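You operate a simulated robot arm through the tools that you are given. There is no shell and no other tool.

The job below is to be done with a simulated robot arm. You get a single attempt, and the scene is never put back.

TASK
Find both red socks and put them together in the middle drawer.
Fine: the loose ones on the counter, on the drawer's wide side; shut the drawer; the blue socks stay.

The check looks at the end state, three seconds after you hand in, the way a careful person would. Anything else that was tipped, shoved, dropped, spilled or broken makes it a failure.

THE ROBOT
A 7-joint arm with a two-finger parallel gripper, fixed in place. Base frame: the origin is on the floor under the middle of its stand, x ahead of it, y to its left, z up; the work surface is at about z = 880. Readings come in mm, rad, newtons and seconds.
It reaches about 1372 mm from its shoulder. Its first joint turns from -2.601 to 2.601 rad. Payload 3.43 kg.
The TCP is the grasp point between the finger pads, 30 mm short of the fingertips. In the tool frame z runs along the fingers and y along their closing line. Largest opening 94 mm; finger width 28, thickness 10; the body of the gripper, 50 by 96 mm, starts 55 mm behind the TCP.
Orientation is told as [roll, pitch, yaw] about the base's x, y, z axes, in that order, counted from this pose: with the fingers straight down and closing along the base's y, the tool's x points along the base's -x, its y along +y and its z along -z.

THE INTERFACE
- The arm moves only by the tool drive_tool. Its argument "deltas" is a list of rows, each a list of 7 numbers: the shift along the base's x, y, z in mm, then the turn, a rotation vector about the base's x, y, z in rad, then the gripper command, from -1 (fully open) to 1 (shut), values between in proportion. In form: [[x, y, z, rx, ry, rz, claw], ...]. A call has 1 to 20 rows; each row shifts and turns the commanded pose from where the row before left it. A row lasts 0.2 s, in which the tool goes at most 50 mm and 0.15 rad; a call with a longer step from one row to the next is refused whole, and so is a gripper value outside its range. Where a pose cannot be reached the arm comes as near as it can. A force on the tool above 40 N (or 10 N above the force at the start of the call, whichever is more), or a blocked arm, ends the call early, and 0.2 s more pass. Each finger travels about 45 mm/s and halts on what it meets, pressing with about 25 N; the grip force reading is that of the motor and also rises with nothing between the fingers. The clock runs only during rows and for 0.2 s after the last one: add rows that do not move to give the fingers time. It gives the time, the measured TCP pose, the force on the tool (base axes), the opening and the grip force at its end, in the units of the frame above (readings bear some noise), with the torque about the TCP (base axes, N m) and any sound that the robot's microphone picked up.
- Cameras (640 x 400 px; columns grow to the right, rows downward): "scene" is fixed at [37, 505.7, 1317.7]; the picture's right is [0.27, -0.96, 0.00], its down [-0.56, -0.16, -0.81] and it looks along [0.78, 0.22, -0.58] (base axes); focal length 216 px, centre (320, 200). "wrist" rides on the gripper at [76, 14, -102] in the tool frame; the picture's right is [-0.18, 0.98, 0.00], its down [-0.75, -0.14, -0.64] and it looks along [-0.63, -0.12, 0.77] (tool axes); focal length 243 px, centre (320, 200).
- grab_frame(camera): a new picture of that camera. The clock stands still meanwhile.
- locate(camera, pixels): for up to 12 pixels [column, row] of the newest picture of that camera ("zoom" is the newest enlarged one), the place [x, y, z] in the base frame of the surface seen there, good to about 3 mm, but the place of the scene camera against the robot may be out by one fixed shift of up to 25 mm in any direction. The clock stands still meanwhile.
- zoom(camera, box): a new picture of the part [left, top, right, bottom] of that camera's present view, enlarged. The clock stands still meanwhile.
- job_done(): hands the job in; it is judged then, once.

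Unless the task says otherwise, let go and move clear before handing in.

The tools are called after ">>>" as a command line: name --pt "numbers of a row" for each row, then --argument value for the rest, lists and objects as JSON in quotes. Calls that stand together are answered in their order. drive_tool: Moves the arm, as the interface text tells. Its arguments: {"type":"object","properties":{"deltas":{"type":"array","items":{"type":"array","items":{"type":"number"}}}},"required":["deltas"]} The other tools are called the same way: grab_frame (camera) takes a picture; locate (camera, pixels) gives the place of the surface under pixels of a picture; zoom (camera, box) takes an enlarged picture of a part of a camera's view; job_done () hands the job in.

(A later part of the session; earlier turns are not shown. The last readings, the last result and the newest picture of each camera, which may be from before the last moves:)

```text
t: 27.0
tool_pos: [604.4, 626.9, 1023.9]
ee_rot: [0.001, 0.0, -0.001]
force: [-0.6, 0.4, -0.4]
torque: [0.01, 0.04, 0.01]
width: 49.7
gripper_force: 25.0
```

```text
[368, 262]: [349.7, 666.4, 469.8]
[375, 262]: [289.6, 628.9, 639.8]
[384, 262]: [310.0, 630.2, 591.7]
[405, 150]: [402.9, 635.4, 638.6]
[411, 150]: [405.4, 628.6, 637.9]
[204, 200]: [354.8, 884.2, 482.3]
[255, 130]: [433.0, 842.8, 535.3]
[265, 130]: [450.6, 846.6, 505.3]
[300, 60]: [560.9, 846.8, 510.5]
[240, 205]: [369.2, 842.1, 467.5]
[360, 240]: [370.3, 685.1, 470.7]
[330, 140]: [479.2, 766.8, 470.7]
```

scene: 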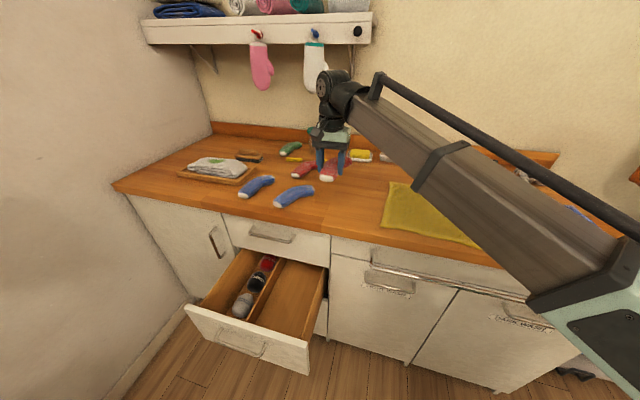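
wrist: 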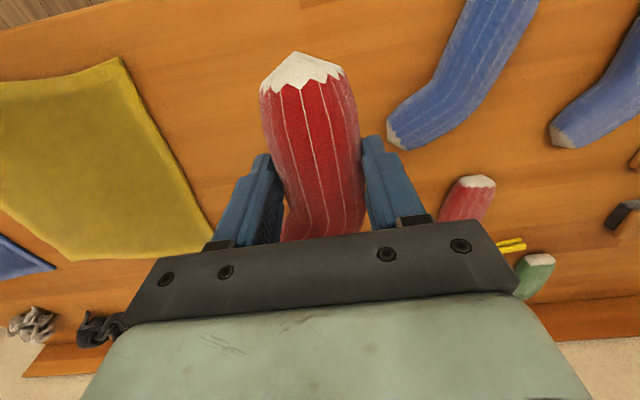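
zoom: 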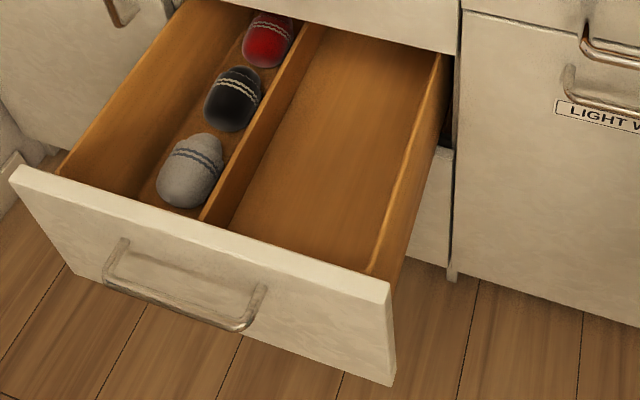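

The wide compartment spans y≈634–840 in the robot's frame, with its floor at z≈457 and a low divider top near z≈535. I'll carry the sock back and over the drawer to (378, 697), staying in front of the top handle at x≈484, then start lowering.

>>> drive_tool --pt "-37.7 11.7 5 0 0 0 1" --pt "-37.7 11.7 5 0 0 0 1" --pt "-37.7 11.7 0 0 0 0 1" --pt "-37.7 11.7 0 0 0 0 1" --pt "-37.7 11.7 0 0 0 0 1" --pt "-37.7 11.7 0 0 0 0 1" --pt "0 0 -40 0 0 0 1" --pt "0 0 -40 0 0 0 1" --pt "0 0 -40 0 0 0 1"

>>> grab_frame --camera "scene"

>>> grab_frame --camera "wrist"

```text
t: 29.0
tool_pos: [377.2, 694.7, 913.5]
ee_rot: [0.004, 0.0, 0.0]
force: [0.0, 0.2, 0.3]
torque: [0.0, -0.01, 0.02]
width: 49.8
gripper_force: 25.1
```

```text
taken
```

scene: 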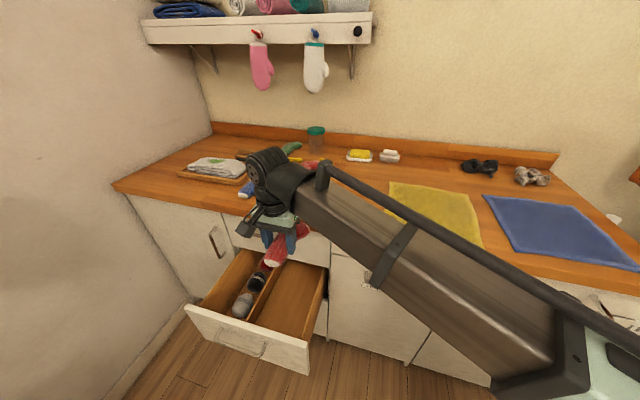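

```text
taken
```

wrist: 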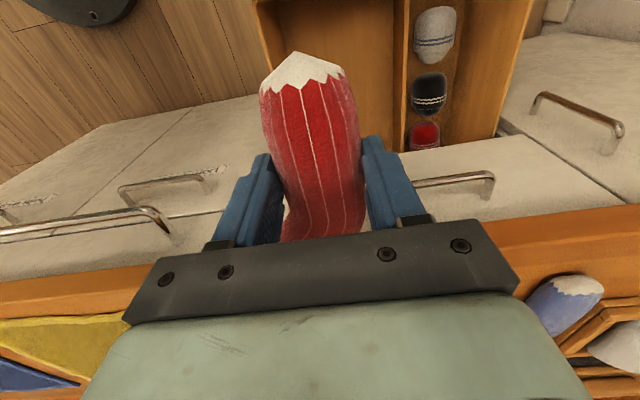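

The sock is over the drawer opening with its grip unchanged at 49.8 mm. I'll lower further in front of the top handle and watch for any reach warning.

>>> drive_tool --pt "0 0 -40 0 0 0 1" --pt "0 0 -40 0 0 0 1" --pt "0 0 -40 0 0 0 1" --pt "0 0 -40 0 0 0 1" --pt "0 0 -30 0 0 0 1"

>>> grab_frame --camera "wrist"

>>> zoom --camera "scene" --box '[170, 180, 410, 380]'

```text
t: 30.2
tool_pos: [378.2, 696.1, 722.0]
ee_rot: [0.004, 0.0, -0.001]
force: [0.4, 0.1, -0.7]
torque: [0.01, 0.01, -0.03]
width: 49.9
gripper_force: 24.6
```

```text
taken
```

wrist: 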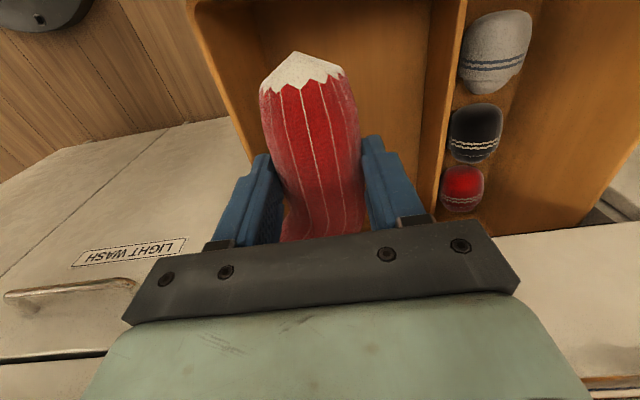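

```text
2.00 times, centred on (290, 280) of scene
```

zoom: 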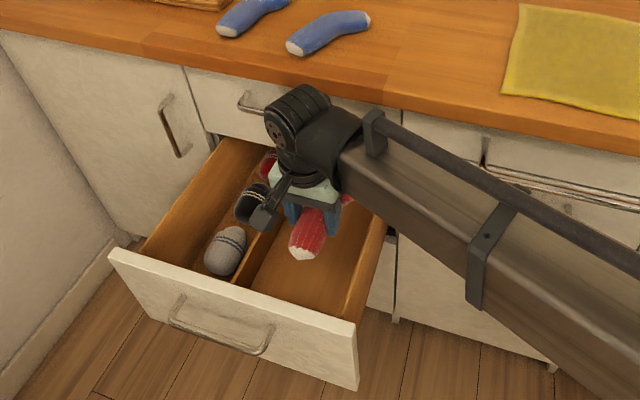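

Tracking is exact at z=722 and the sock is inside the wide compartment's outline. The forearm passes near the towel rail on the right, so before the last descent I'll check those clearances.

>>> grab_frame --camera "scene"

>>> locate --camera "scene" --pixels '[[410, 265], [470, 285], [550, 302], [372, 262], [350, 285], [380, 310], [420, 335], [400, 270], [440, 300], [430, 290], [480, 320], [310, 225]]'

```text
taken
```

scene: 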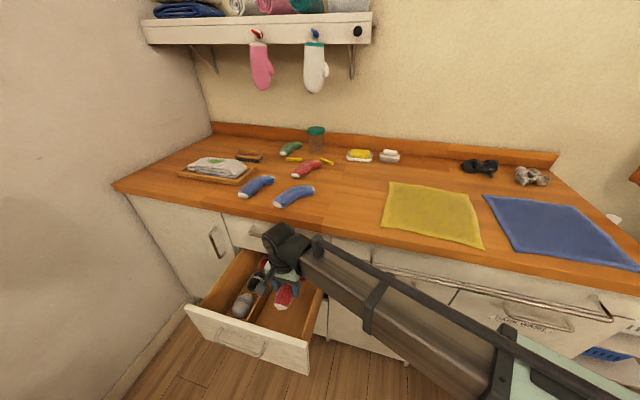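

```text
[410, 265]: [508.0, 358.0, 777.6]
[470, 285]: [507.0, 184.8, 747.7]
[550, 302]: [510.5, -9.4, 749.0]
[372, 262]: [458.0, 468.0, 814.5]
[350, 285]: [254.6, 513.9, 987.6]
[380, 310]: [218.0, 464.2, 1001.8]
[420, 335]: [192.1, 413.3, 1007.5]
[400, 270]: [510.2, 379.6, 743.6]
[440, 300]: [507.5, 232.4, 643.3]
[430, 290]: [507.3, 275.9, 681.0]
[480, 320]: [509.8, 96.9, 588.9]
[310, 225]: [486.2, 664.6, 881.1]
```

The forearm at y≈514 is at x≈270 while the rail is at x≈470, so it's well clear. I'll lower the sock into the compartment, shifting to x≈395 on the way.

>>> drive_tool --pt "5 0 -35 0 0 0 1" --pt "6 0 -35 0 0 0 1" --pt "6 1 -30 0 0 0 1" --pt "0 0 -35 0 0 0 1" --pt "0 0 -30 0 0 0 1" --pt "0 0 -25 0 0 0 1"

>>> grab_frame --camera "wrist"

>>> zoom --camera "scene" --box '[170, 200, 410, 380]'

```text
t: 31.6
tool_pos: [392.4, 699.0, 533.2]
ee_rot: [0.001, 0.0, -0.002]
force: [-0.5, -1.1, -0.5]
torque: [-0.01, -0.02, -0.04]
width: 49.8
gripper_force: 25.5
```

```text
taken
```

wrist: 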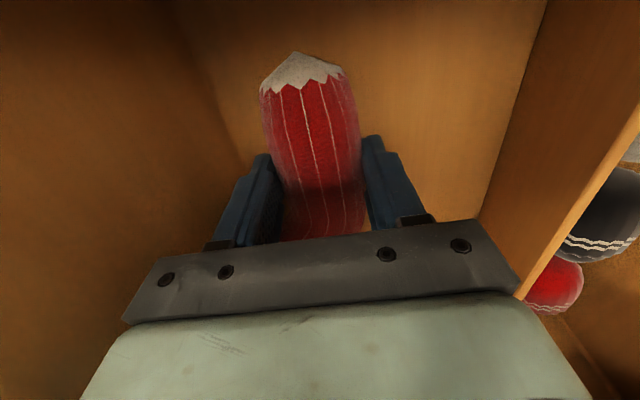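

```text
2.22 times, centred on (290, 290) of scene
```

zoom: 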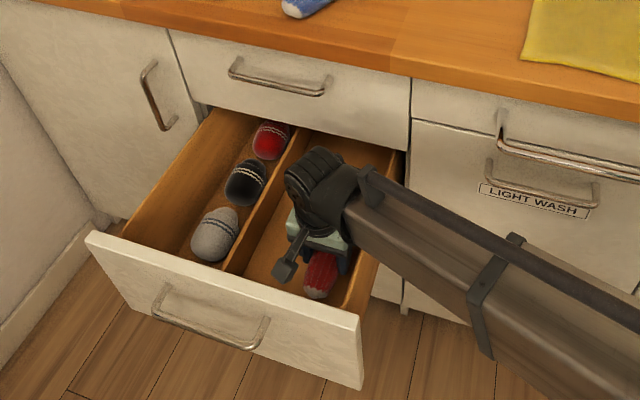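

The sock is inside the wide compartment at z=533 with no contact, and its bottom should meet the floor at about TCP z≈491. I'll lower a little more gently.

>>> drive_tool --pt "0 0 -15 0 0 0 1" --pt "0 0 -12 0 0 0 1" --pt "0 0 -8 0 0 0 1"

>>> grab_frame --camera "wrist"

```text
t: 32.4
tool_pos: [392.6, 697.6, 497.7]
ee_rot: [0.002, -0.001, -0.001]
force: [-0.7, 0.7, -0.5]
torque: [-0.04, -0.02, -0.01]
width: 50.1
gripper_force: 25.2
```

```text
taken
```

wrist: 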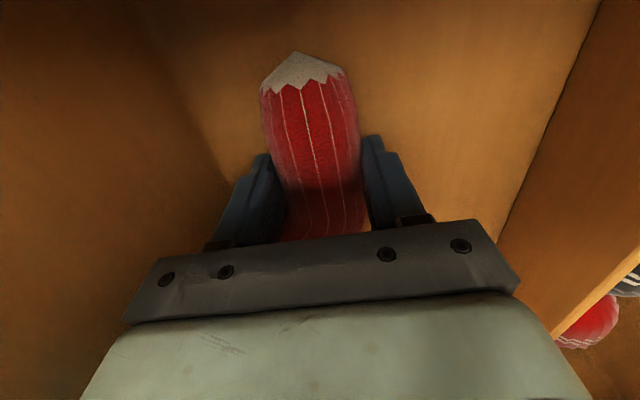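

There's still no floor contact at z=498. I'll ease down another 4 mm and open to about 70 mm, which keeps the fingers well inside the compartment walls.

>>> drive_tool --pt "0 0 -4 0 0 0 1" --pt "0 0 0 0 0 0 0.0" --pt "0 0 0 0 0 0 -0.489" --pt "0 0 0 0 0 0 -0.489" --pt "0 0 0 0 0 0 -0.489"

>>> grab_frame --camera "wrist"

```text
t: 33.6
tool_pos: [393.2, 698.9, 494.6]
ee_rot: [0.001, 0.001, -0.001]
force: [-0.1, 0.9, 0.3]
torque: [0.0, -0.01, 0.04]
width: 69.9
gripper_force: 0.2
```

```text
taken
```

wrist: 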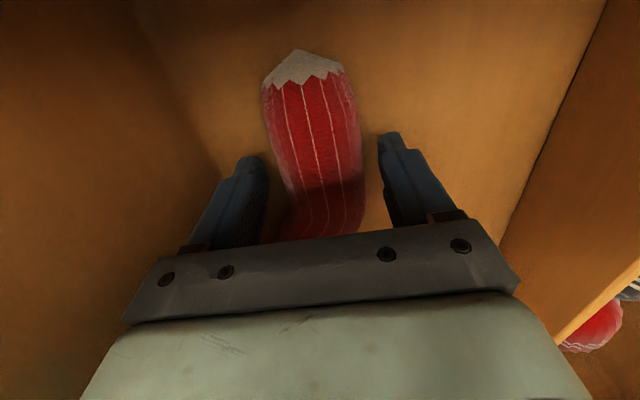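

The sock is lying on the compartment floor, free of both fingers. I'll rise straight up out of the drawer in front of the handles.

>>> drive_tool --pt "0 0 15 0 0 0 -0.489" --pt "0 0 30 0 0 0 -0.489" --pt "0 0 40 0 0 0 -0.489" --pt "-4 0 45 0 0 0 -0.489" --pt "-4 0 45 0 0 0 -0.489" --pt "-4 0 45 0 0 0 -0.489" --pt "0 0 45 0 0 0 -0.489" --pt "0 0 45 0 0 0 -0.489" --pt "0 0 45 0 0 0 -0.489" --pt "0 0 45 0 0 0 -0.489" --pt "0 0 45 0 0 0 -0.489" --pt "0 0 45 0 0 0 -0.489" --pt "0 0 45 0 0 0 -0.489"

>>> grab_frame --camera "scene"

>>> grab_frame --camera "wrist"

```text
t: 36.4
tool_pos: [383.4, 698.4, 1030.0]
ee_rot: [0.001, 0.002, 0.001]
force: [0.4, 0.1, -0.1]
torque: [0.0, -0.02, 0.01]
width: 70.0
gripper_force: 0.0
```

```text
taken
```

scene: 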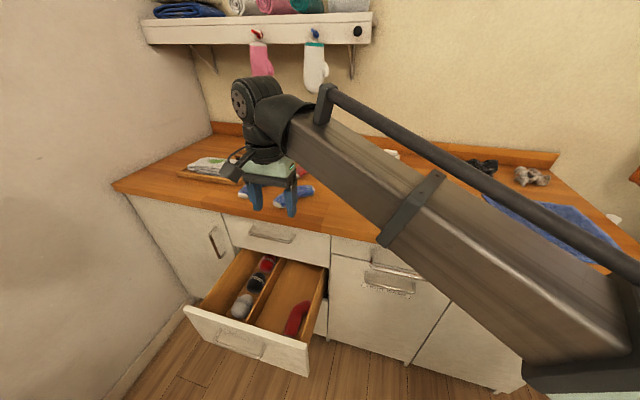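

```text
taken
```

wrist: 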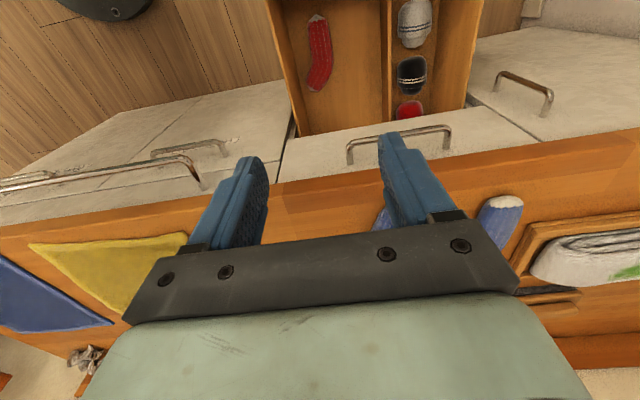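

The first sock rests in the wide compartment, seen at (295,318) in the scene and (320,50) in the wrist view. Before reaching deeper for the small sock, I'll check how far the shelf and hanging mittens stick out.

>>> locate --camera "scene" --pixels '[[200, 32], [255, 60], [262, 75], [315, 75], [365, 25], [258, 35]]'

>>> drive_tool --pt "41 11 0 0 0 0 -0.489" --pt "41 11 0 0 0 0 -0.489" --pt "41 11 0 0 0 0 -0.489" --pt "41 11 0 0 0 0 -0.489" --pt "41 11 0 0 0 0 -0.489" --pt "41 11 0 0 0 0 -0.489" --pt "41 11 0 0 0 0 -0.489" --pt "40 11 0 0 0 0 -0.489"

>>> grab_frame --camera "wrist"

>>> grab_frame --camera "scene"

```text
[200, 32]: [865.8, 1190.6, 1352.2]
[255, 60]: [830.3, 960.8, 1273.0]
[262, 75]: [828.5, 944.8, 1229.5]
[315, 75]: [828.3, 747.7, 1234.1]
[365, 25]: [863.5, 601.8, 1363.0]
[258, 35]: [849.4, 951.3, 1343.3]
```

```text
t: 38.2
tool_pos: [708.8, 785.2, 1031.2]
ee_rot: [0.002, -0.001, 0.002]
force: [-0.3, -0.5, -0.6]
torque: [0.0, -0.04, 0.0]
width: 69.9
gripper_force: 0.0
```

```text
taken
```

wrist: 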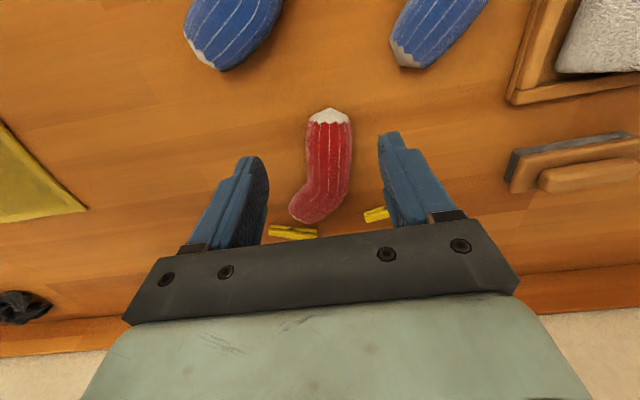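

```text
taken
```

scene: 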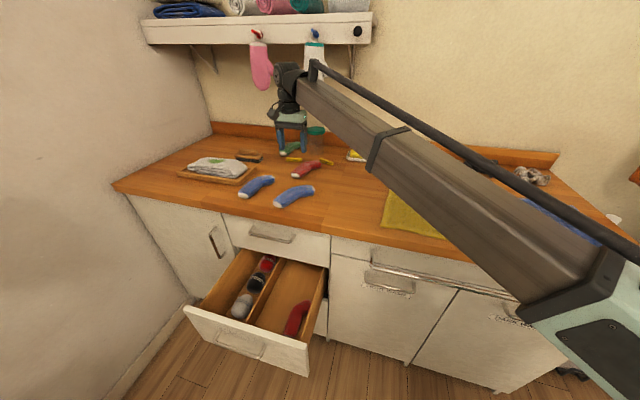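

The mittens' front is at about x≈843 in the robot's frame, with the white one at y≈744 hanging down to about z≈1170. I need to know how far my wrist sticks out before descending near it. I'll zoom on both the wrist and the small sock.

>>> zoom --camera "scene" --box '[220, 20, 380, 200]'

>>> zoom --camera "wrist" --box '[240, 90, 420, 250]'

>>> locate --camera "wrist" --pixels '[[328, 112], [329, 130], [327, 150], [325, 175], [320, 200], [310, 212], [309, 150], [350, 150], [306, 175], [349, 175], [292, 232], [372, 214]]'

```text
2.22 times, centred on (300, 110) of scene
```

zoom: 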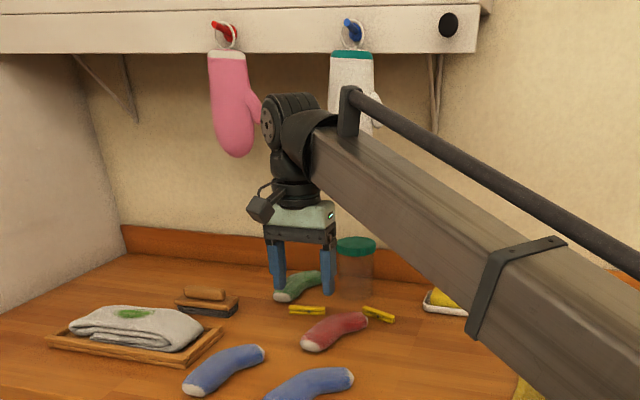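

```text
2.50 times, centred on (330, 170) of wrist
```

zoom: 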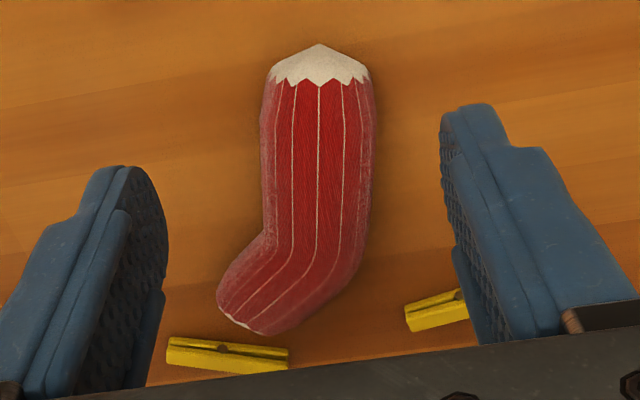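

```text
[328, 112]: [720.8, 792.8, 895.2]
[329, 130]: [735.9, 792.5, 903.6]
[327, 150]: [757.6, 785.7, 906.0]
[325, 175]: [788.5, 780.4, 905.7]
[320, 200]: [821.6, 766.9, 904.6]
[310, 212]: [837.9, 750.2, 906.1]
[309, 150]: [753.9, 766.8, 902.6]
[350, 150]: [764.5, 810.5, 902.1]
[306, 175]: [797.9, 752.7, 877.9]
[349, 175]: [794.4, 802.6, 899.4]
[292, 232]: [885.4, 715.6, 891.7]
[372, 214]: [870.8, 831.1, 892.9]
```

The small sock's leg spans y≈766–811 at x≈758, slanted about -10°, and the clothespins at (885,716) and (871,831) are out of the way. Gripping at x≈758 keeps the wrist about 20 mm short of the mitten. I'll descend diagonally with a -0.18 rad yaw to match the leg.

>>> drive_tool --pt "10 1 -25 0 0 -0.09 -0.489" --pt "10 1 -25 0 0 -0.09 -0.489" --pt "8 0.5 -20 0 0 0 -0.489" --pt "8 0 -15 0 0 0 -0.489" --pt "7 0 -12 0 0 0 -0.489" --pt "6 0 -11 0 0 0 -0.489"

>>> grab_frame --camera "wrist"

>>> zoom --camera "scene" --box '[220, 20, 400, 220]'

```text
t: 39.6
tool_pos: [758.2, 788.5, 921.0]
ee_rot: [0.002, 0.0, -0.18]
force: [0.0, -0.2, 0.0]
torque: [-0.04, 0.01, -0.02]
width: 70.0
gripper_force: 0.0
```

```text
taken
```

wrist: 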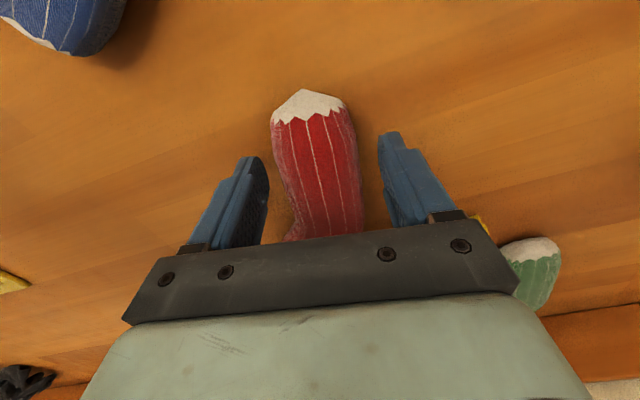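

```text
2.00 times, centred on (310, 120) of scene
```

zoom: 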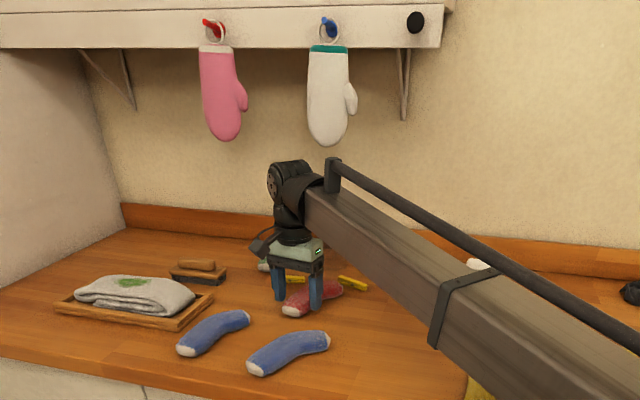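

The fingers straddle the small sock's leg with clearance on both sides, and the wrist is clear below the mittens. I'll lower the last 7 mm and close.

>>> drive_tool --pt "0 0 -7 0 0 0 -0.489" --pt "0 0 0 0 0 0 0.1" --pt "0 0 0 0 0 0 1" --pt "0 0 0 0 0 0 1" --pt "0 0 0 0 0 0 1" --pt "0 0 0 0 0 0 1"

>>> grab_frame --camera "wrist"

```text
t: 41.0
tool_pos: [757.1, 788.3, 915.2]
ee_rot: [0.001, -0.001, -0.178]
force: [0.3, 0.5, -0.1]
torque: [-0.01, -0.04, 0.03]
width: 49.7
gripper_force: 25.2
```

```text
taken
```

wrist: 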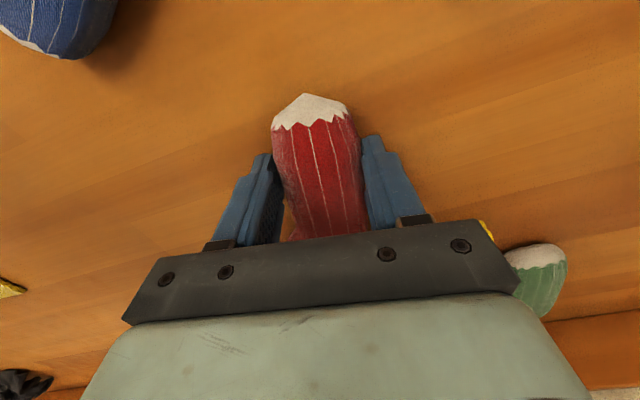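

The grip stopped at 49.7 mm with 25 N, so the sock is held. I'll lift a little straight up, then back and up away from the mittens.

>>> drive_tool --pt "0 0 10 0 0 0 1" --pt "0 0 15 0 0 0 1" --pt "-12 0 20 0 0 0 1" --pt "-20 0 25 0 0 0 1" --pt "-25 0 25 0 0 0 1" --pt "-25 0 20 0 0 0 1"

>>> grab_frame --camera "wrist"

>>> grab_frame --camera "scene"

```text
t: 42.4
tool_pos: [675.0, 787.3, 1030.4]
ee_rot: [0.003, 0.0, -0.18]
force: [0.2, 0.0, -0.1]
torque: [-0.01, 0.04, 0.0]
width: 49.8
gripper_force: 24.9
```

```text
taken
```

wrist: 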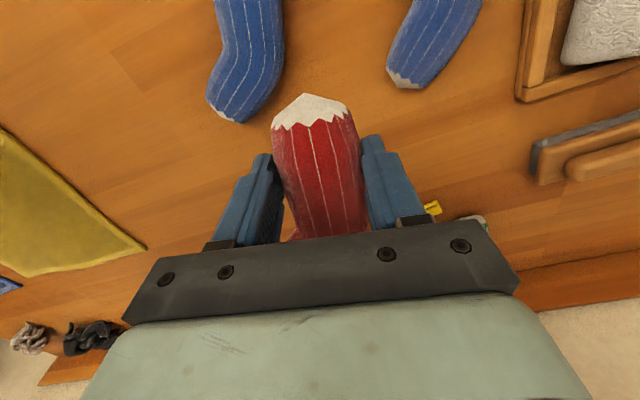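

```text
taken
```

scene: 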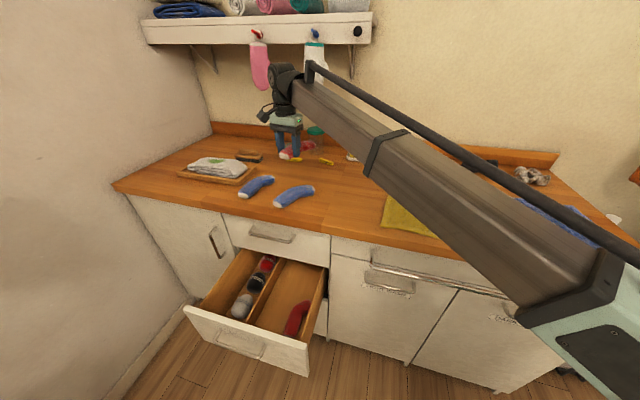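

The second red sock is held clear, and the clothespins, blue socks and everything else look unmoved. I'll carry it over the drawer to (362, 783), squaring the yaw back to 0, and start down in front of the top handle.

>>> drive_tool --pt "-39 -0.5 0 0 0 0.0225 1" --pt "-39 -0.5 0 0 0 0.0225 1" --pt "-39 -0.5 0 0 0 0.0225 1" --pt "-39 -0.5 0 0 0 0.0225 1" --pt "-39 -0.5 0 0 0 0.0225 1" --pt "-39 -0.5 0 0 0 0.0225 1" --pt "-39 -0.5 0 0 0 0.0225 1" --pt "-40 -0.5 0 0 0 0.0225 1" --pt "0 0 -40 0 0 0 1" --pt "0 0 -40 0 0 0 1" --pt "0 0 -30 0 0 0 1"

>>> grab_frame --camera "wrist"

>>> grab_frame --camera "scene"

```text
t: 44.8
tool_pos: [362.7, 785.2, 917.8]
ee_rot: [0.001, -0.001, 0.0]
force: [0.4, 0.1, -0.8]
torque: [0.04, 0.0, 0.0]
width: 49.8
gripper_force: 24.9
```

```text
taken
```

wrist: 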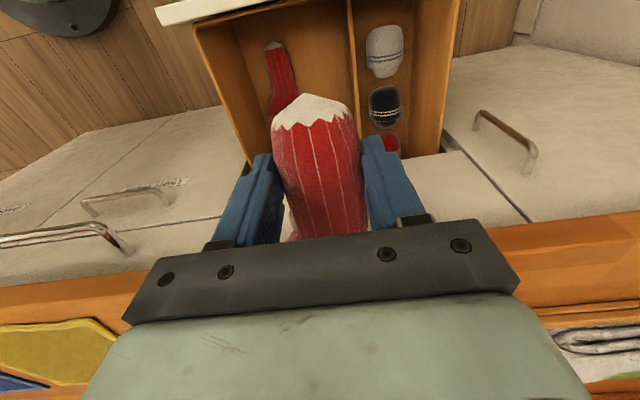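

```text
taken
```

scene: 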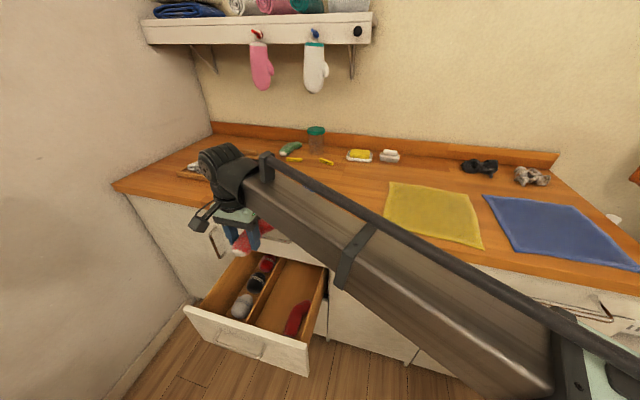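

The sock is above the drawer, and the wrist view shows the first sock at (280,70) and the divider at (352,50). I'll locate them in the robot's frame to settle the release spot.

>>> locate --camera "wrist" --pixels '[[274, 46], [293, 75], [280, 75], [278, 100], [347, 30], [350, 60], [353, 30], [322, 60], [225, 80], [205, 12], [218, 60], [355, 100]]'

>>> zoom --camera "wrist" --box '[150, 0, 470, 170]'

```text
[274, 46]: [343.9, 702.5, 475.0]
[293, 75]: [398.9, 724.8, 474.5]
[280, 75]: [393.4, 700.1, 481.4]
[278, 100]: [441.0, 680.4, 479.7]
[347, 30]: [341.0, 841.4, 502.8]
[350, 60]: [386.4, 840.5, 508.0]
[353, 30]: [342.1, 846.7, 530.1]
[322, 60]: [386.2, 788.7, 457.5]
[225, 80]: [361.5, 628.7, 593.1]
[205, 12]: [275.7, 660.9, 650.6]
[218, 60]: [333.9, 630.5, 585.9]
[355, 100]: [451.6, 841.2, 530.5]
```

```text
2.00 times, centred on (310, 85) of wrist
```

zoom: 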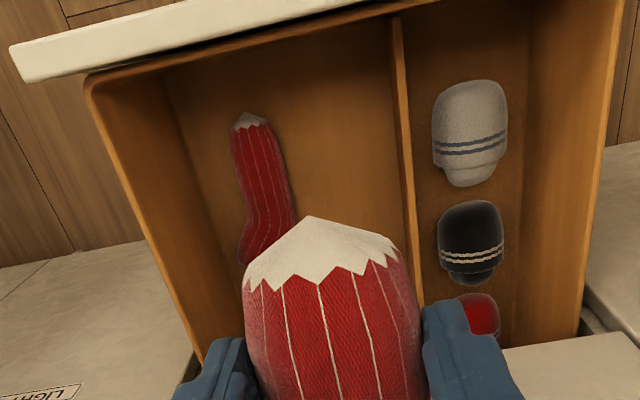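

The first sock's near edge is at y≈725 and the divider face at y≈841, so releasing at y≈785 leaves room on both sides. I'll continue down to below the top handle's level.

>>> drive_tool --pt "0 0 -40 0 0 0 1" --pt "0 0 -40 0 0 0 1" --pt "0 0 -40 0 0 0 1" --pt "0 0 -40 0 0 0 1" --pt "0 0 -35 0 0 0 1"

>>> grab_frame --camera "wrist"

>>> zoom --camera "scene" --box '[170, 200, 410, 380]'

```text
t: 46.0
tool_pos: [364.5, 786.2, 724.1]
ee_rot: [0.001, 0.0, -0.001]
force: [0.1, -0.1, -1.1]
torque: [0.01, 0.03, -0.05]
width: 50.4
gripper_force: 25.4
```

```text
taken
```

wrist: 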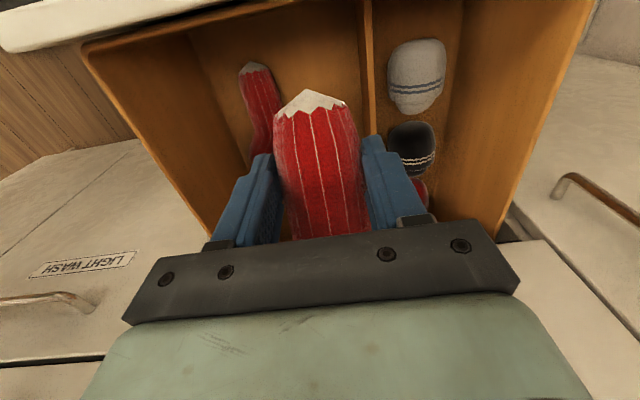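

```text
2.22 times, centred on (290, 290) of scene
```

zoom: 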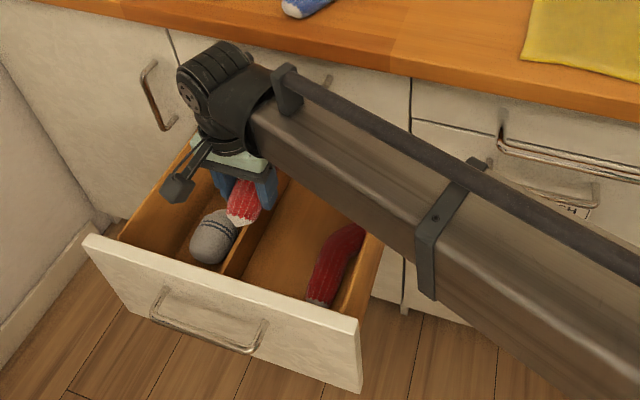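

The grip and tracking are steady at z=724, with the sock lined up over the free part of the wide compartment. I'll shift forward 30 mm while lowering to z≈530.

>>> drive_tool --pt "10 -0.5 -34 0 0 0 1" --pt "10 -0.5 -34 0 0 0 1" --pt "10 0 -34 0 0 0 1" --pt "0 0 -35 0 0 0 1" --pt "0 0 -30 0 0 0 1" --pt "0 0 -25 0 0 0 1"

>>> grab_frame --camera "wrist"

>>> zoom --camera "scene" --box '[170, 200, 410, 380]'

```text
t: 47.4
tool_pos: [394.3, 782.3, 532.2]
ee_rot: [0.001, -0.001, 0.0]
force: [-0.2, 0.4, -0.9]
torque: [-0.02, 0.04, -0.03]
width: 50.4
gripper_force: 25.0
```

```text
taken
```

wrist: 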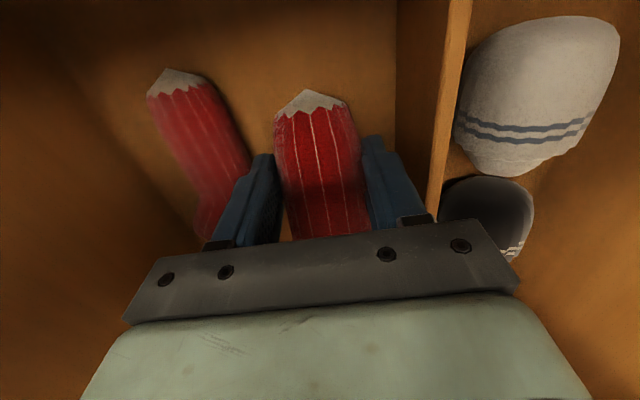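

```text
2.22 times, centred on (290, 290) of scene
```

zoom: 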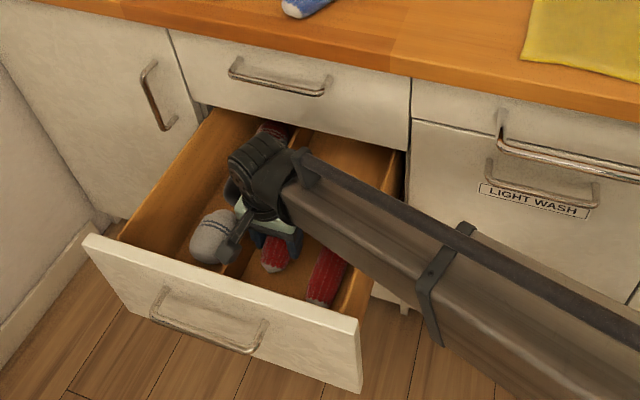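

The sock is inside the wide compartment beside the first one, clear of the divider, with no contact forces. I'll lower gently to the floor with a 2 mm nudge away from the first sock.

>>> drive_tool --pt "0 2 -14 0 0 0 1" --pt "0 0 -12 0 0 0 1" --pt "0 0 -8 0 0 0 1" --pt "0 0 -4 0 0 0 1"

>>> grab_frame --camera "wrist"

```text
t: 48.4
tool_pos: [393.3, 785.4, 494.2]
ee_rot: [0.003, 0.0, 0.0]
force: [1.3, 0.4, 21.0]
torque: [0.28, 0.75, -0.03]
width: 50.5
gripper_force: 25.0
```

```text
taken
```

wrist: 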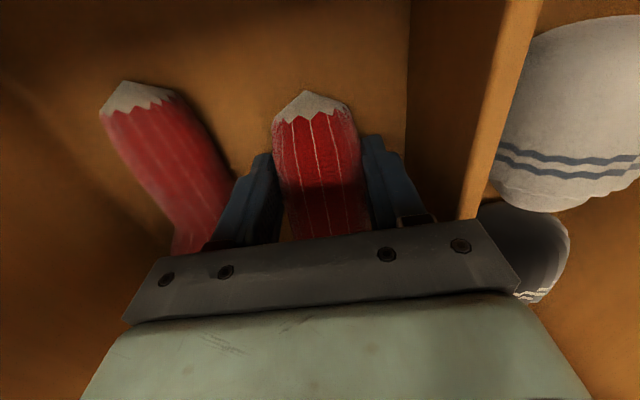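

The 21 N upward force says the sock is touching the drawer floor. I'll ease up 2 mm and open to about 66 mm to release it.

>>> drive_tool --pt "0 0 2 0 0 0 1" --pt "0 0 0 0 0 0 0.0" --pt "0 0 0 0 0 0 -0.404" --pt "0 0 0 0 0 0 -0.404" --pt "0 0 0 0 0 0 -0.404"

>>> grab_frame --camera "wrist"

```text
t: 49.6
tool_pos: [393.2, 784.4, 497.1]
ee_rot: [0.002, 0.0, 0.0]
force: [0.5, 0.0, -0.2]
torque: [-0.02, -0.02, 0.01]
width: 65.9
gripper_force: 0.0
```

```text
taken
```

wrist: 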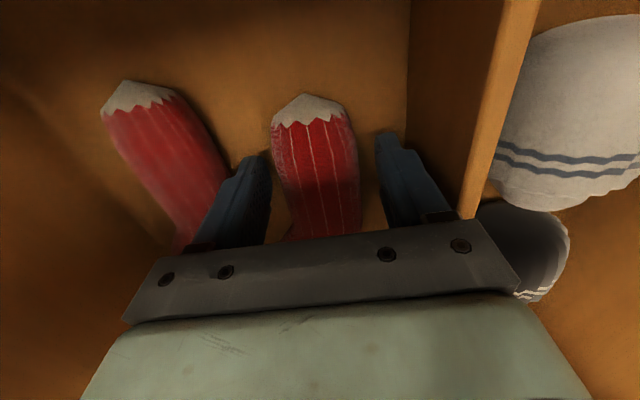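

The sock is released: there's a gap on both sides of it, and both red socks lie side by side in the wide compartment. I'll rise straight out of the drawer.

>>> drive_tool --pt "0 0 15 0 0 0 -0.404" --pt "0 0 30 0 0 0 -0.404" --pt "0 0 40 0 0 0 -0.404" --pt "-4 0 45 0 0 0 -0.404" --pt "-6 0 45 0 0 0 -0.404" --pt "-6 0 45 0 0 0 -0.404" --pt "-6 0 45 0 0 0 -0.404" --pt "0 0 45 0 0 0 -0.404" --pt "0 0 45 0 0 0 -0.404" --pt "0 0 45 0 0 0 -0.404" --pt "0 0 45 0 0 0 -0.404" --pt "0 0 45 0 0 0 -0.404"

>>> grab_frame --camera "scene"

>>> grab_frame --camera "wrist"

```text
t: 52.2
tool_pos: [371.2, 784.7, 988.6]
ee_rot: [0.002, 0.0, 0.0]
force: [0.4, 0.0, 1.3]
torque: [0.0, -0.01, 0.03]
width: 66.0
gripper_force: 0.1
```

```text
taken
```

scene: 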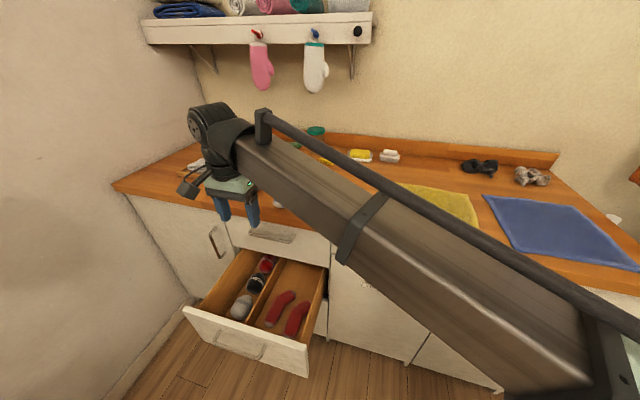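

```text
taken
```

wrist: 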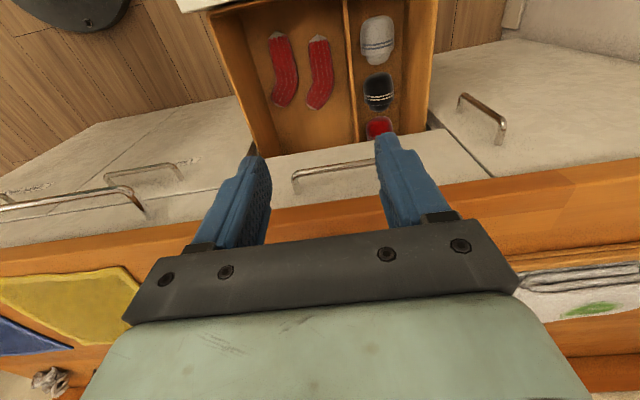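

Both red socks now lie side by side in the wide compartment, seen at (283,70) and (320,72) in the wrist view. Next is closing the drawer: I'll retrace the way to the handle, turning the yaw to -90° while backing off to x≈212.

>>> drive_tool --pt "-14.5 0.8 0 0 0 -0.1428 0.0" --pt "-14.5 0.8 0 0 0 -0.1428 0.447" --pt "-14.5 0.8 0 0 0 -0.1428 0.447" --pt "-14.5 0.8 0 0 0 -0.1428 0.447" --pt "-14.5 0.8 0 0 0 -0.1428 0.447" --pt "-14.5 0.8 0 0 0 -0.1428 0.447" --pt "-14.5 0.8 0 0 0 -0.1428 0.447" --pt "-14.5 0.8 -20 0 0 -0.1428 0.447" --pt "-14.5 0.8 -20 0 0 -0.1428 0.447" --pt "-14.5 0.8 -20 0 0 -0.1428 0.447" --pt "-14.5 0.8 -20 0 0 -0.1428 0.447" --pt "0 0 -40 0 -0.07 0 0.447" --pt "0 0 -40 0 -0.087 0 0.447" --pt "0 0 -40 0 0 0 0.447"

>>> grab_frame --camera "wrist"

>>> grab_frame --camera "scene"

```text
t: 55.2
tool_pos: [213.5, 792.3, 785.7]
ee_rot: [0.161, 0.0, -1.572]
force: [0.8, -0.3, -0.2]
torque: [0.0, -0.03, -0.02]
width: 25.8
gripper_force: 0.0
```

```text
taken
```

wrist: 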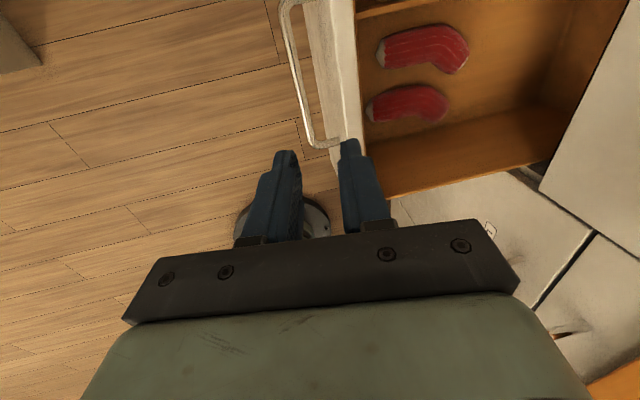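

```text
taken
```

scene: 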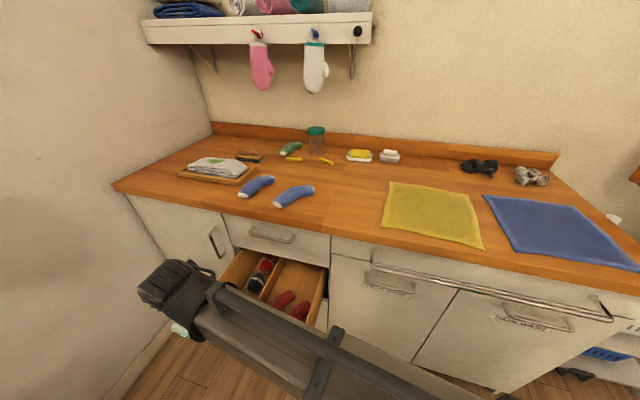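

The wrist view shows the open drawer's bar at (285–313, 10–145), with the red socks inside at (405,105) and (425,48). I'll locate the bar's present position before gripping it again.

>>> locate --camera "wrist" --pixels '[[288, 40], [293, 65], [298, 90], [303, 115], [308, 135], [291, 40], [330, 60], [350, 80], [345, 120], [395, 110], [440, 50], [320, 143]]'

>>> zoom --camera "wrist" --box '[240, 0, 400, 200]'

```text
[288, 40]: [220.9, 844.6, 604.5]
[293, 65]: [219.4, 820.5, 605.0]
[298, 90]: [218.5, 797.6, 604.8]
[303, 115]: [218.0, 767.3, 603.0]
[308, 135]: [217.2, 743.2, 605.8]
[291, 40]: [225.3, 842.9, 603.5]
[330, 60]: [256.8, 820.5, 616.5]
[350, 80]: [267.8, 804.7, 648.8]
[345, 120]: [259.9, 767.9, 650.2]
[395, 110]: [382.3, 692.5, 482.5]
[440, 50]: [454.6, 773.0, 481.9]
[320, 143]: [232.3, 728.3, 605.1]
```

```text
2.00 times, centred on (320, 100) of wrist
```

zoom: 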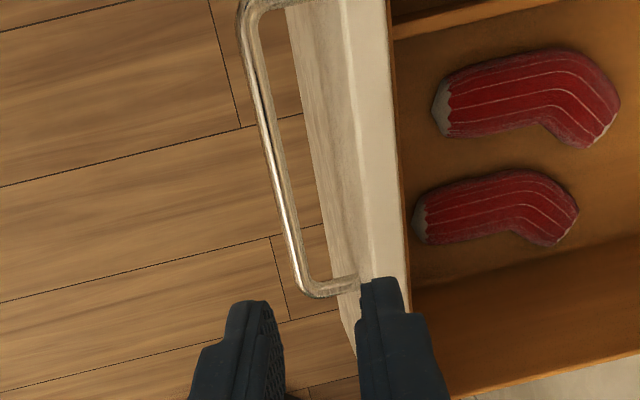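

The bar is now at x≈221.5, z≈601, about 22 mm toward -x off my tool axis. I'll correct that, advance until the fingertips are about 20 mm short of the bar, and check the alignment.

>>> drive_tool --pt "-21.4 1.5 -3.5 0 0 0 0.447" --pt "4.3 0 -26.3 0 0 0 0.447" --pt "4.3 0 -26.3 0 0 0 0.447" --pt "4.3 0 -26.3 0 0 0 0.447" --pt "4.3 0 -26.3 0 0 0 0.447" --pt "4.3 0 -26.3 0 0 0 0.447"

>>> grab_frame --camera "wrist"

```text
t: 56.6
tool_pos: [212.3, 795.8, 650.6]
ee_rot: [0.158, 0.001, -1.57]
force: [-0.3, -0.2, -0.1]
torque: [-0.03, 0.0, 0.02]
width: 25.7
gripper_force: 0.1
```

```text
taken
```

wrist: 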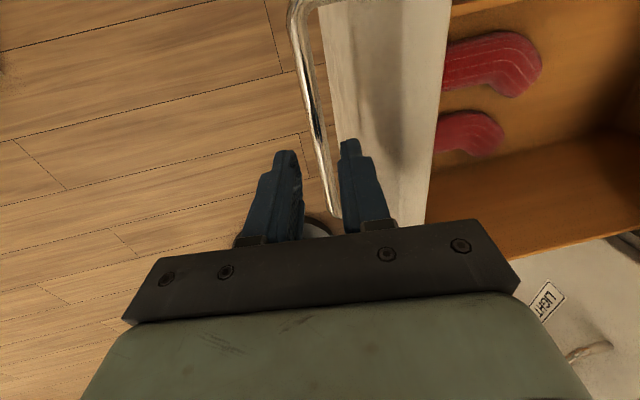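

The bar passes between the fingertips in the same way as during the first grip. I'll verify its position once more here.

>>> locate --camera "wrist" --pixels '[[306, 70], [311, 100], [317, 135], [322, 165], [327, 190], [370, 120], [309, 70], [314, 100]]'

```text
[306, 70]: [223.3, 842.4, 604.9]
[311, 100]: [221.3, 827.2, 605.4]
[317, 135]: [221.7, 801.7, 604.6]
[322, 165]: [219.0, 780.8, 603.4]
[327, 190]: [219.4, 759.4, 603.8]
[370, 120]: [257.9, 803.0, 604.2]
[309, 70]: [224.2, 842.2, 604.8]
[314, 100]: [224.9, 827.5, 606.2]
```

The bar is confirmed at x≈222, z≈601. I'll advance 36 mm so the fingers straddle it, then close.

>>> drive_tool --pt "3.7 -1 -11.8 0 0 0 0.447" --pt "1.9 0 -11.9 0 0 0 0.447" --pt "1.9 0 -11.9 0 0 0 0.447" --pt "0 0 0 0 0 0 1" --pt "0 0 0 0 0 0 1" --pt "0 0 0 0 0 0 1"

>>> grab_frame --camera "wrist"

```text
t: 58.0
tool_pos: [220.4, 793.7, 616.1]
ee_rot: [0.159, -0.001, -1.57]
force: [1.7, -0.5, -7.0]
torque: [0.32, 0.02, -0.06]
width: 10.5
gripper_force: 44.2
```

```text
taken
```

wrist: 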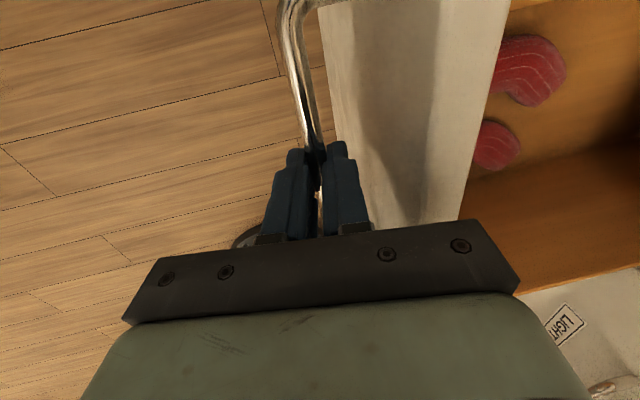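

The bar is gripped at 10.5 mm. I'll push the drawer in gently and watch the side forces.

>>> drive_tool --pt "5 0 -0.5 0 0 0 1" --pt "12 0 0 0 0 0 1" --pt "15 0 0 0 0 0 1" --pt "15 0 0 0 0 0 1"

```text
t: 59.0
tool_pos: [267.1, 795.4, 616.9]
ee_rot: [0.159, 0.0, -1.571]
force: [0.3, -1.1, -9.8]
torque: [0.83, -0.17, -0.07]
width: 10.7
gripper_force: 43.9
```

The drawer is moving smoothly, with forces under 10 N. I'll continue, easing down a hair.

>>> drive_tool --pt "10 -0.3 -0.7 0 0 0 1" --pt "15 -0.3 0 0 0 0 1" --pt "15 0 0 0 0 0 1" --pt "15 0 0 0 0 0 1" --pt "15 0 0 0 0 0 1" --pt "12 0 0 0 0 0 1"

>>> grab_frame --camera "scene"

```text
t: 60.4
tool_pos: [349.4, 793.3, 616.2]
ee_rot: [0.16, 0.005, -1.57]
force: [0.7, 16.9, 13.3]
torque: [0.15, -0.27, -0.19]
width: 10.6
gripper_force: 44.8
```

```text
taken
```

scene: 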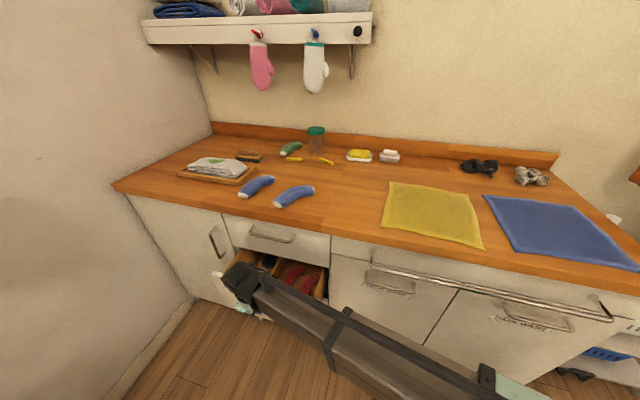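

The drawer is about 130 mm from closed, with 17 N sideways, so I'll ease to +y. After another short push I'll tilt the grip back to about 0.47 rad around the bar so the gripper body clears the top drawer's handle.

>>> drive_tool --pt "8 1 0.5 0 0 0 1" --pt "14 0.3 0 0 0 0 1" --pt "14 0 0 0 0 0 1" --pt "-1.3 0 -0.4 0 -0.104 0 1" --pt "-1.3 0 -0.4 0 -0.104 0 1" --pt "-1.3 0 -0.4 0 -0.104 0 1"

```text
t: 61.8
tool_pos: [380.8, 795.5, 613.4]
ee_rot: [0.472, -0.003, -1.569]
force: [-0.5, 6.0, -6.5]
torque: [-0.2, 0.22, -0.2]
width: 10.9
gripper_force: 44.2
```

The tilt is set at 0.472 with low forces, and about 100 mm is left. I'll continue pushing and slow down near the end.

>>> drive_tool --pt "8 0 0 0 0 0 1" --pt "14 0 0 0 0 0 1" --pt "15 0 0 0 0 0 1" --pt "15 0 0 0 0 0 1" --pt "15 0 0 0 0 0 1" --pt "10 0 0 0 0 0 1"

>>> grab_frame --camera "wrist"

>>> zoom --camera "scene" --box '[180, 200, 360, 330]'

```text
t: 63.2
tool_pos: [458.9, 794.5, 613.1]
ee_rot: [0.47, -0.004, -1.571]
force: [1.5, -8.2, -26.0]
torque: [-0.68, 0.01, -0.58]
width: 10.7
gripper_force: 44.8
```

```text
taken
```

wrist: 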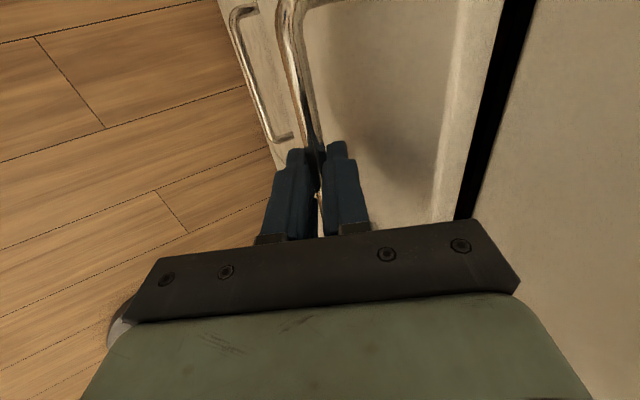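

```text
3.08 times, centred on (270, 265) of scene
```

zoom: 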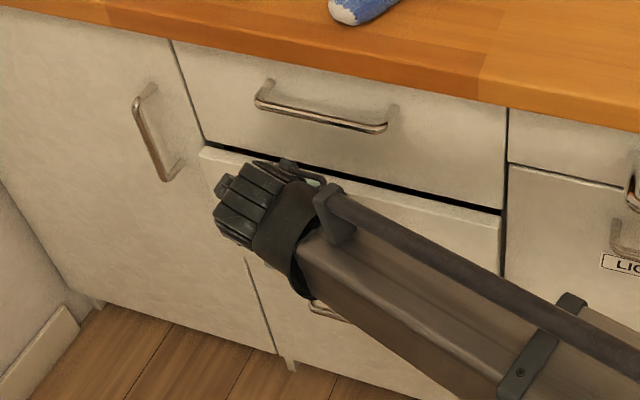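

About 22 mm remains; the dark gap above the middle front in the zoom is still visible. The tool reads -26 N vertically, so I'll ease down and push the rest slowly.

>>> drive_tool --pt "0 -0.5 -1.5 0 0 0 1" --pt "5 0 0 0 0 0 1" --pt "5 0 0 0 0 0 1" --pt "4 0 0 0 0 0 1" --pt "4 0 0 0 0 0 1" --pt "2 0 0 0 0 0 1"

```text
t: 64.6
tool_pos: [477.5, 794.4, 613.0]
ee_rot: [0.472, -0.002, -1.571]
force: [1.4, -12.0, -11.4]
torque: [-0.05, -0.01, -0.24]
width: 10.8
gripper_force: 44.4
```

No stop has been felt yet at x=477.5. I'll push on in 2 mm steps until the drawer meets its stop.

>>> drive_tool --pt "2 -0.5 -0.5 0 0 0 1" --pt "2 0 0 0 0 0 1" --pt "1.5 0 0 0 0 0 1"

>>> grab_frame --camera "wrist"

>>> zoom --camera "scene" --box '[200, 225, 350, 325]'

```text
t: 65.4
tool_pos: [478.1, 793.7, 613.1]
ee_rot: [0.465, -0.002, -1.569]
force: [-38.0, -7.7, -0.1]
torque: [-0.37, 0.52, -0.31]
width: 10.7
gripper_force: 44.6
```

```text
taken
```

wrist: 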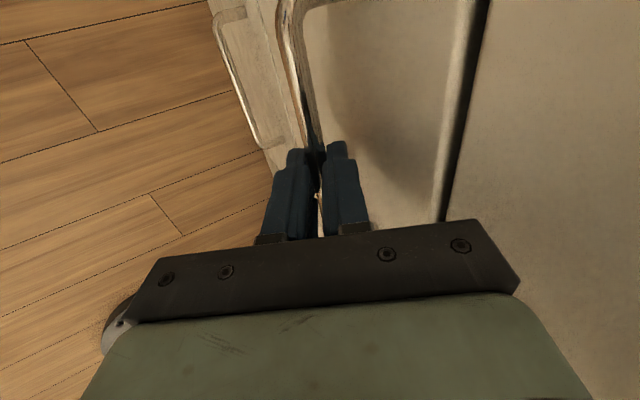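

```text
4.00 times, centred on (275, 275) of scene
```

zoom: 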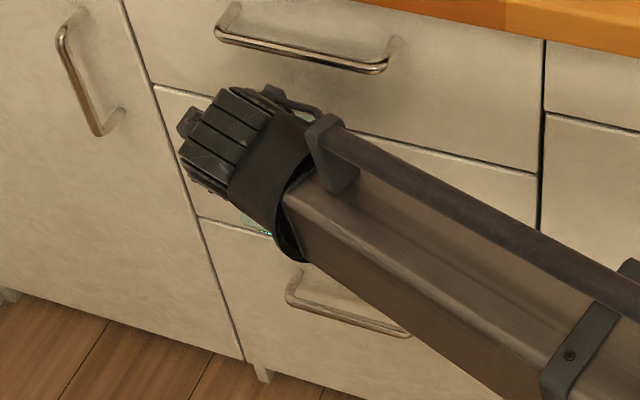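

A -38 N push-back at x=478 means the drawer is against its stop, and the scene zoom shows its front flush with its neighbours. I'll relax the push, open just enough to free the bar, and wait for a reading before backing out.

>>> drive_tool --pt "-3 0 0 0 0 0 1" --pt "0 0 0 0 0 0 0.447" --pt "0 0 0 0 0 0 0.447" --pt "0 0 0 0 0 0 0.447"

>>> grab_frame --camera "wrist"

```text
t: 66.4
tool_pos: [481.0, 794.1, 614.2]
ee_rot: [0.471, 0.002, -1.57]
force: [0.6, 0.2, -0.4]
torque: [0.04, 0.0, -0.03]
width: 26.0
gripper_force: 0.1
```

```text
taken
```

wrist: 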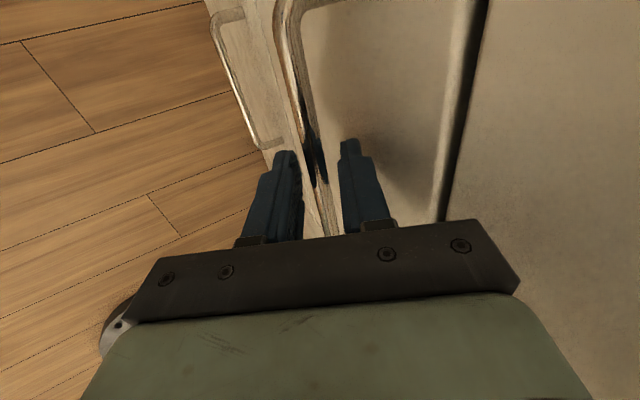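

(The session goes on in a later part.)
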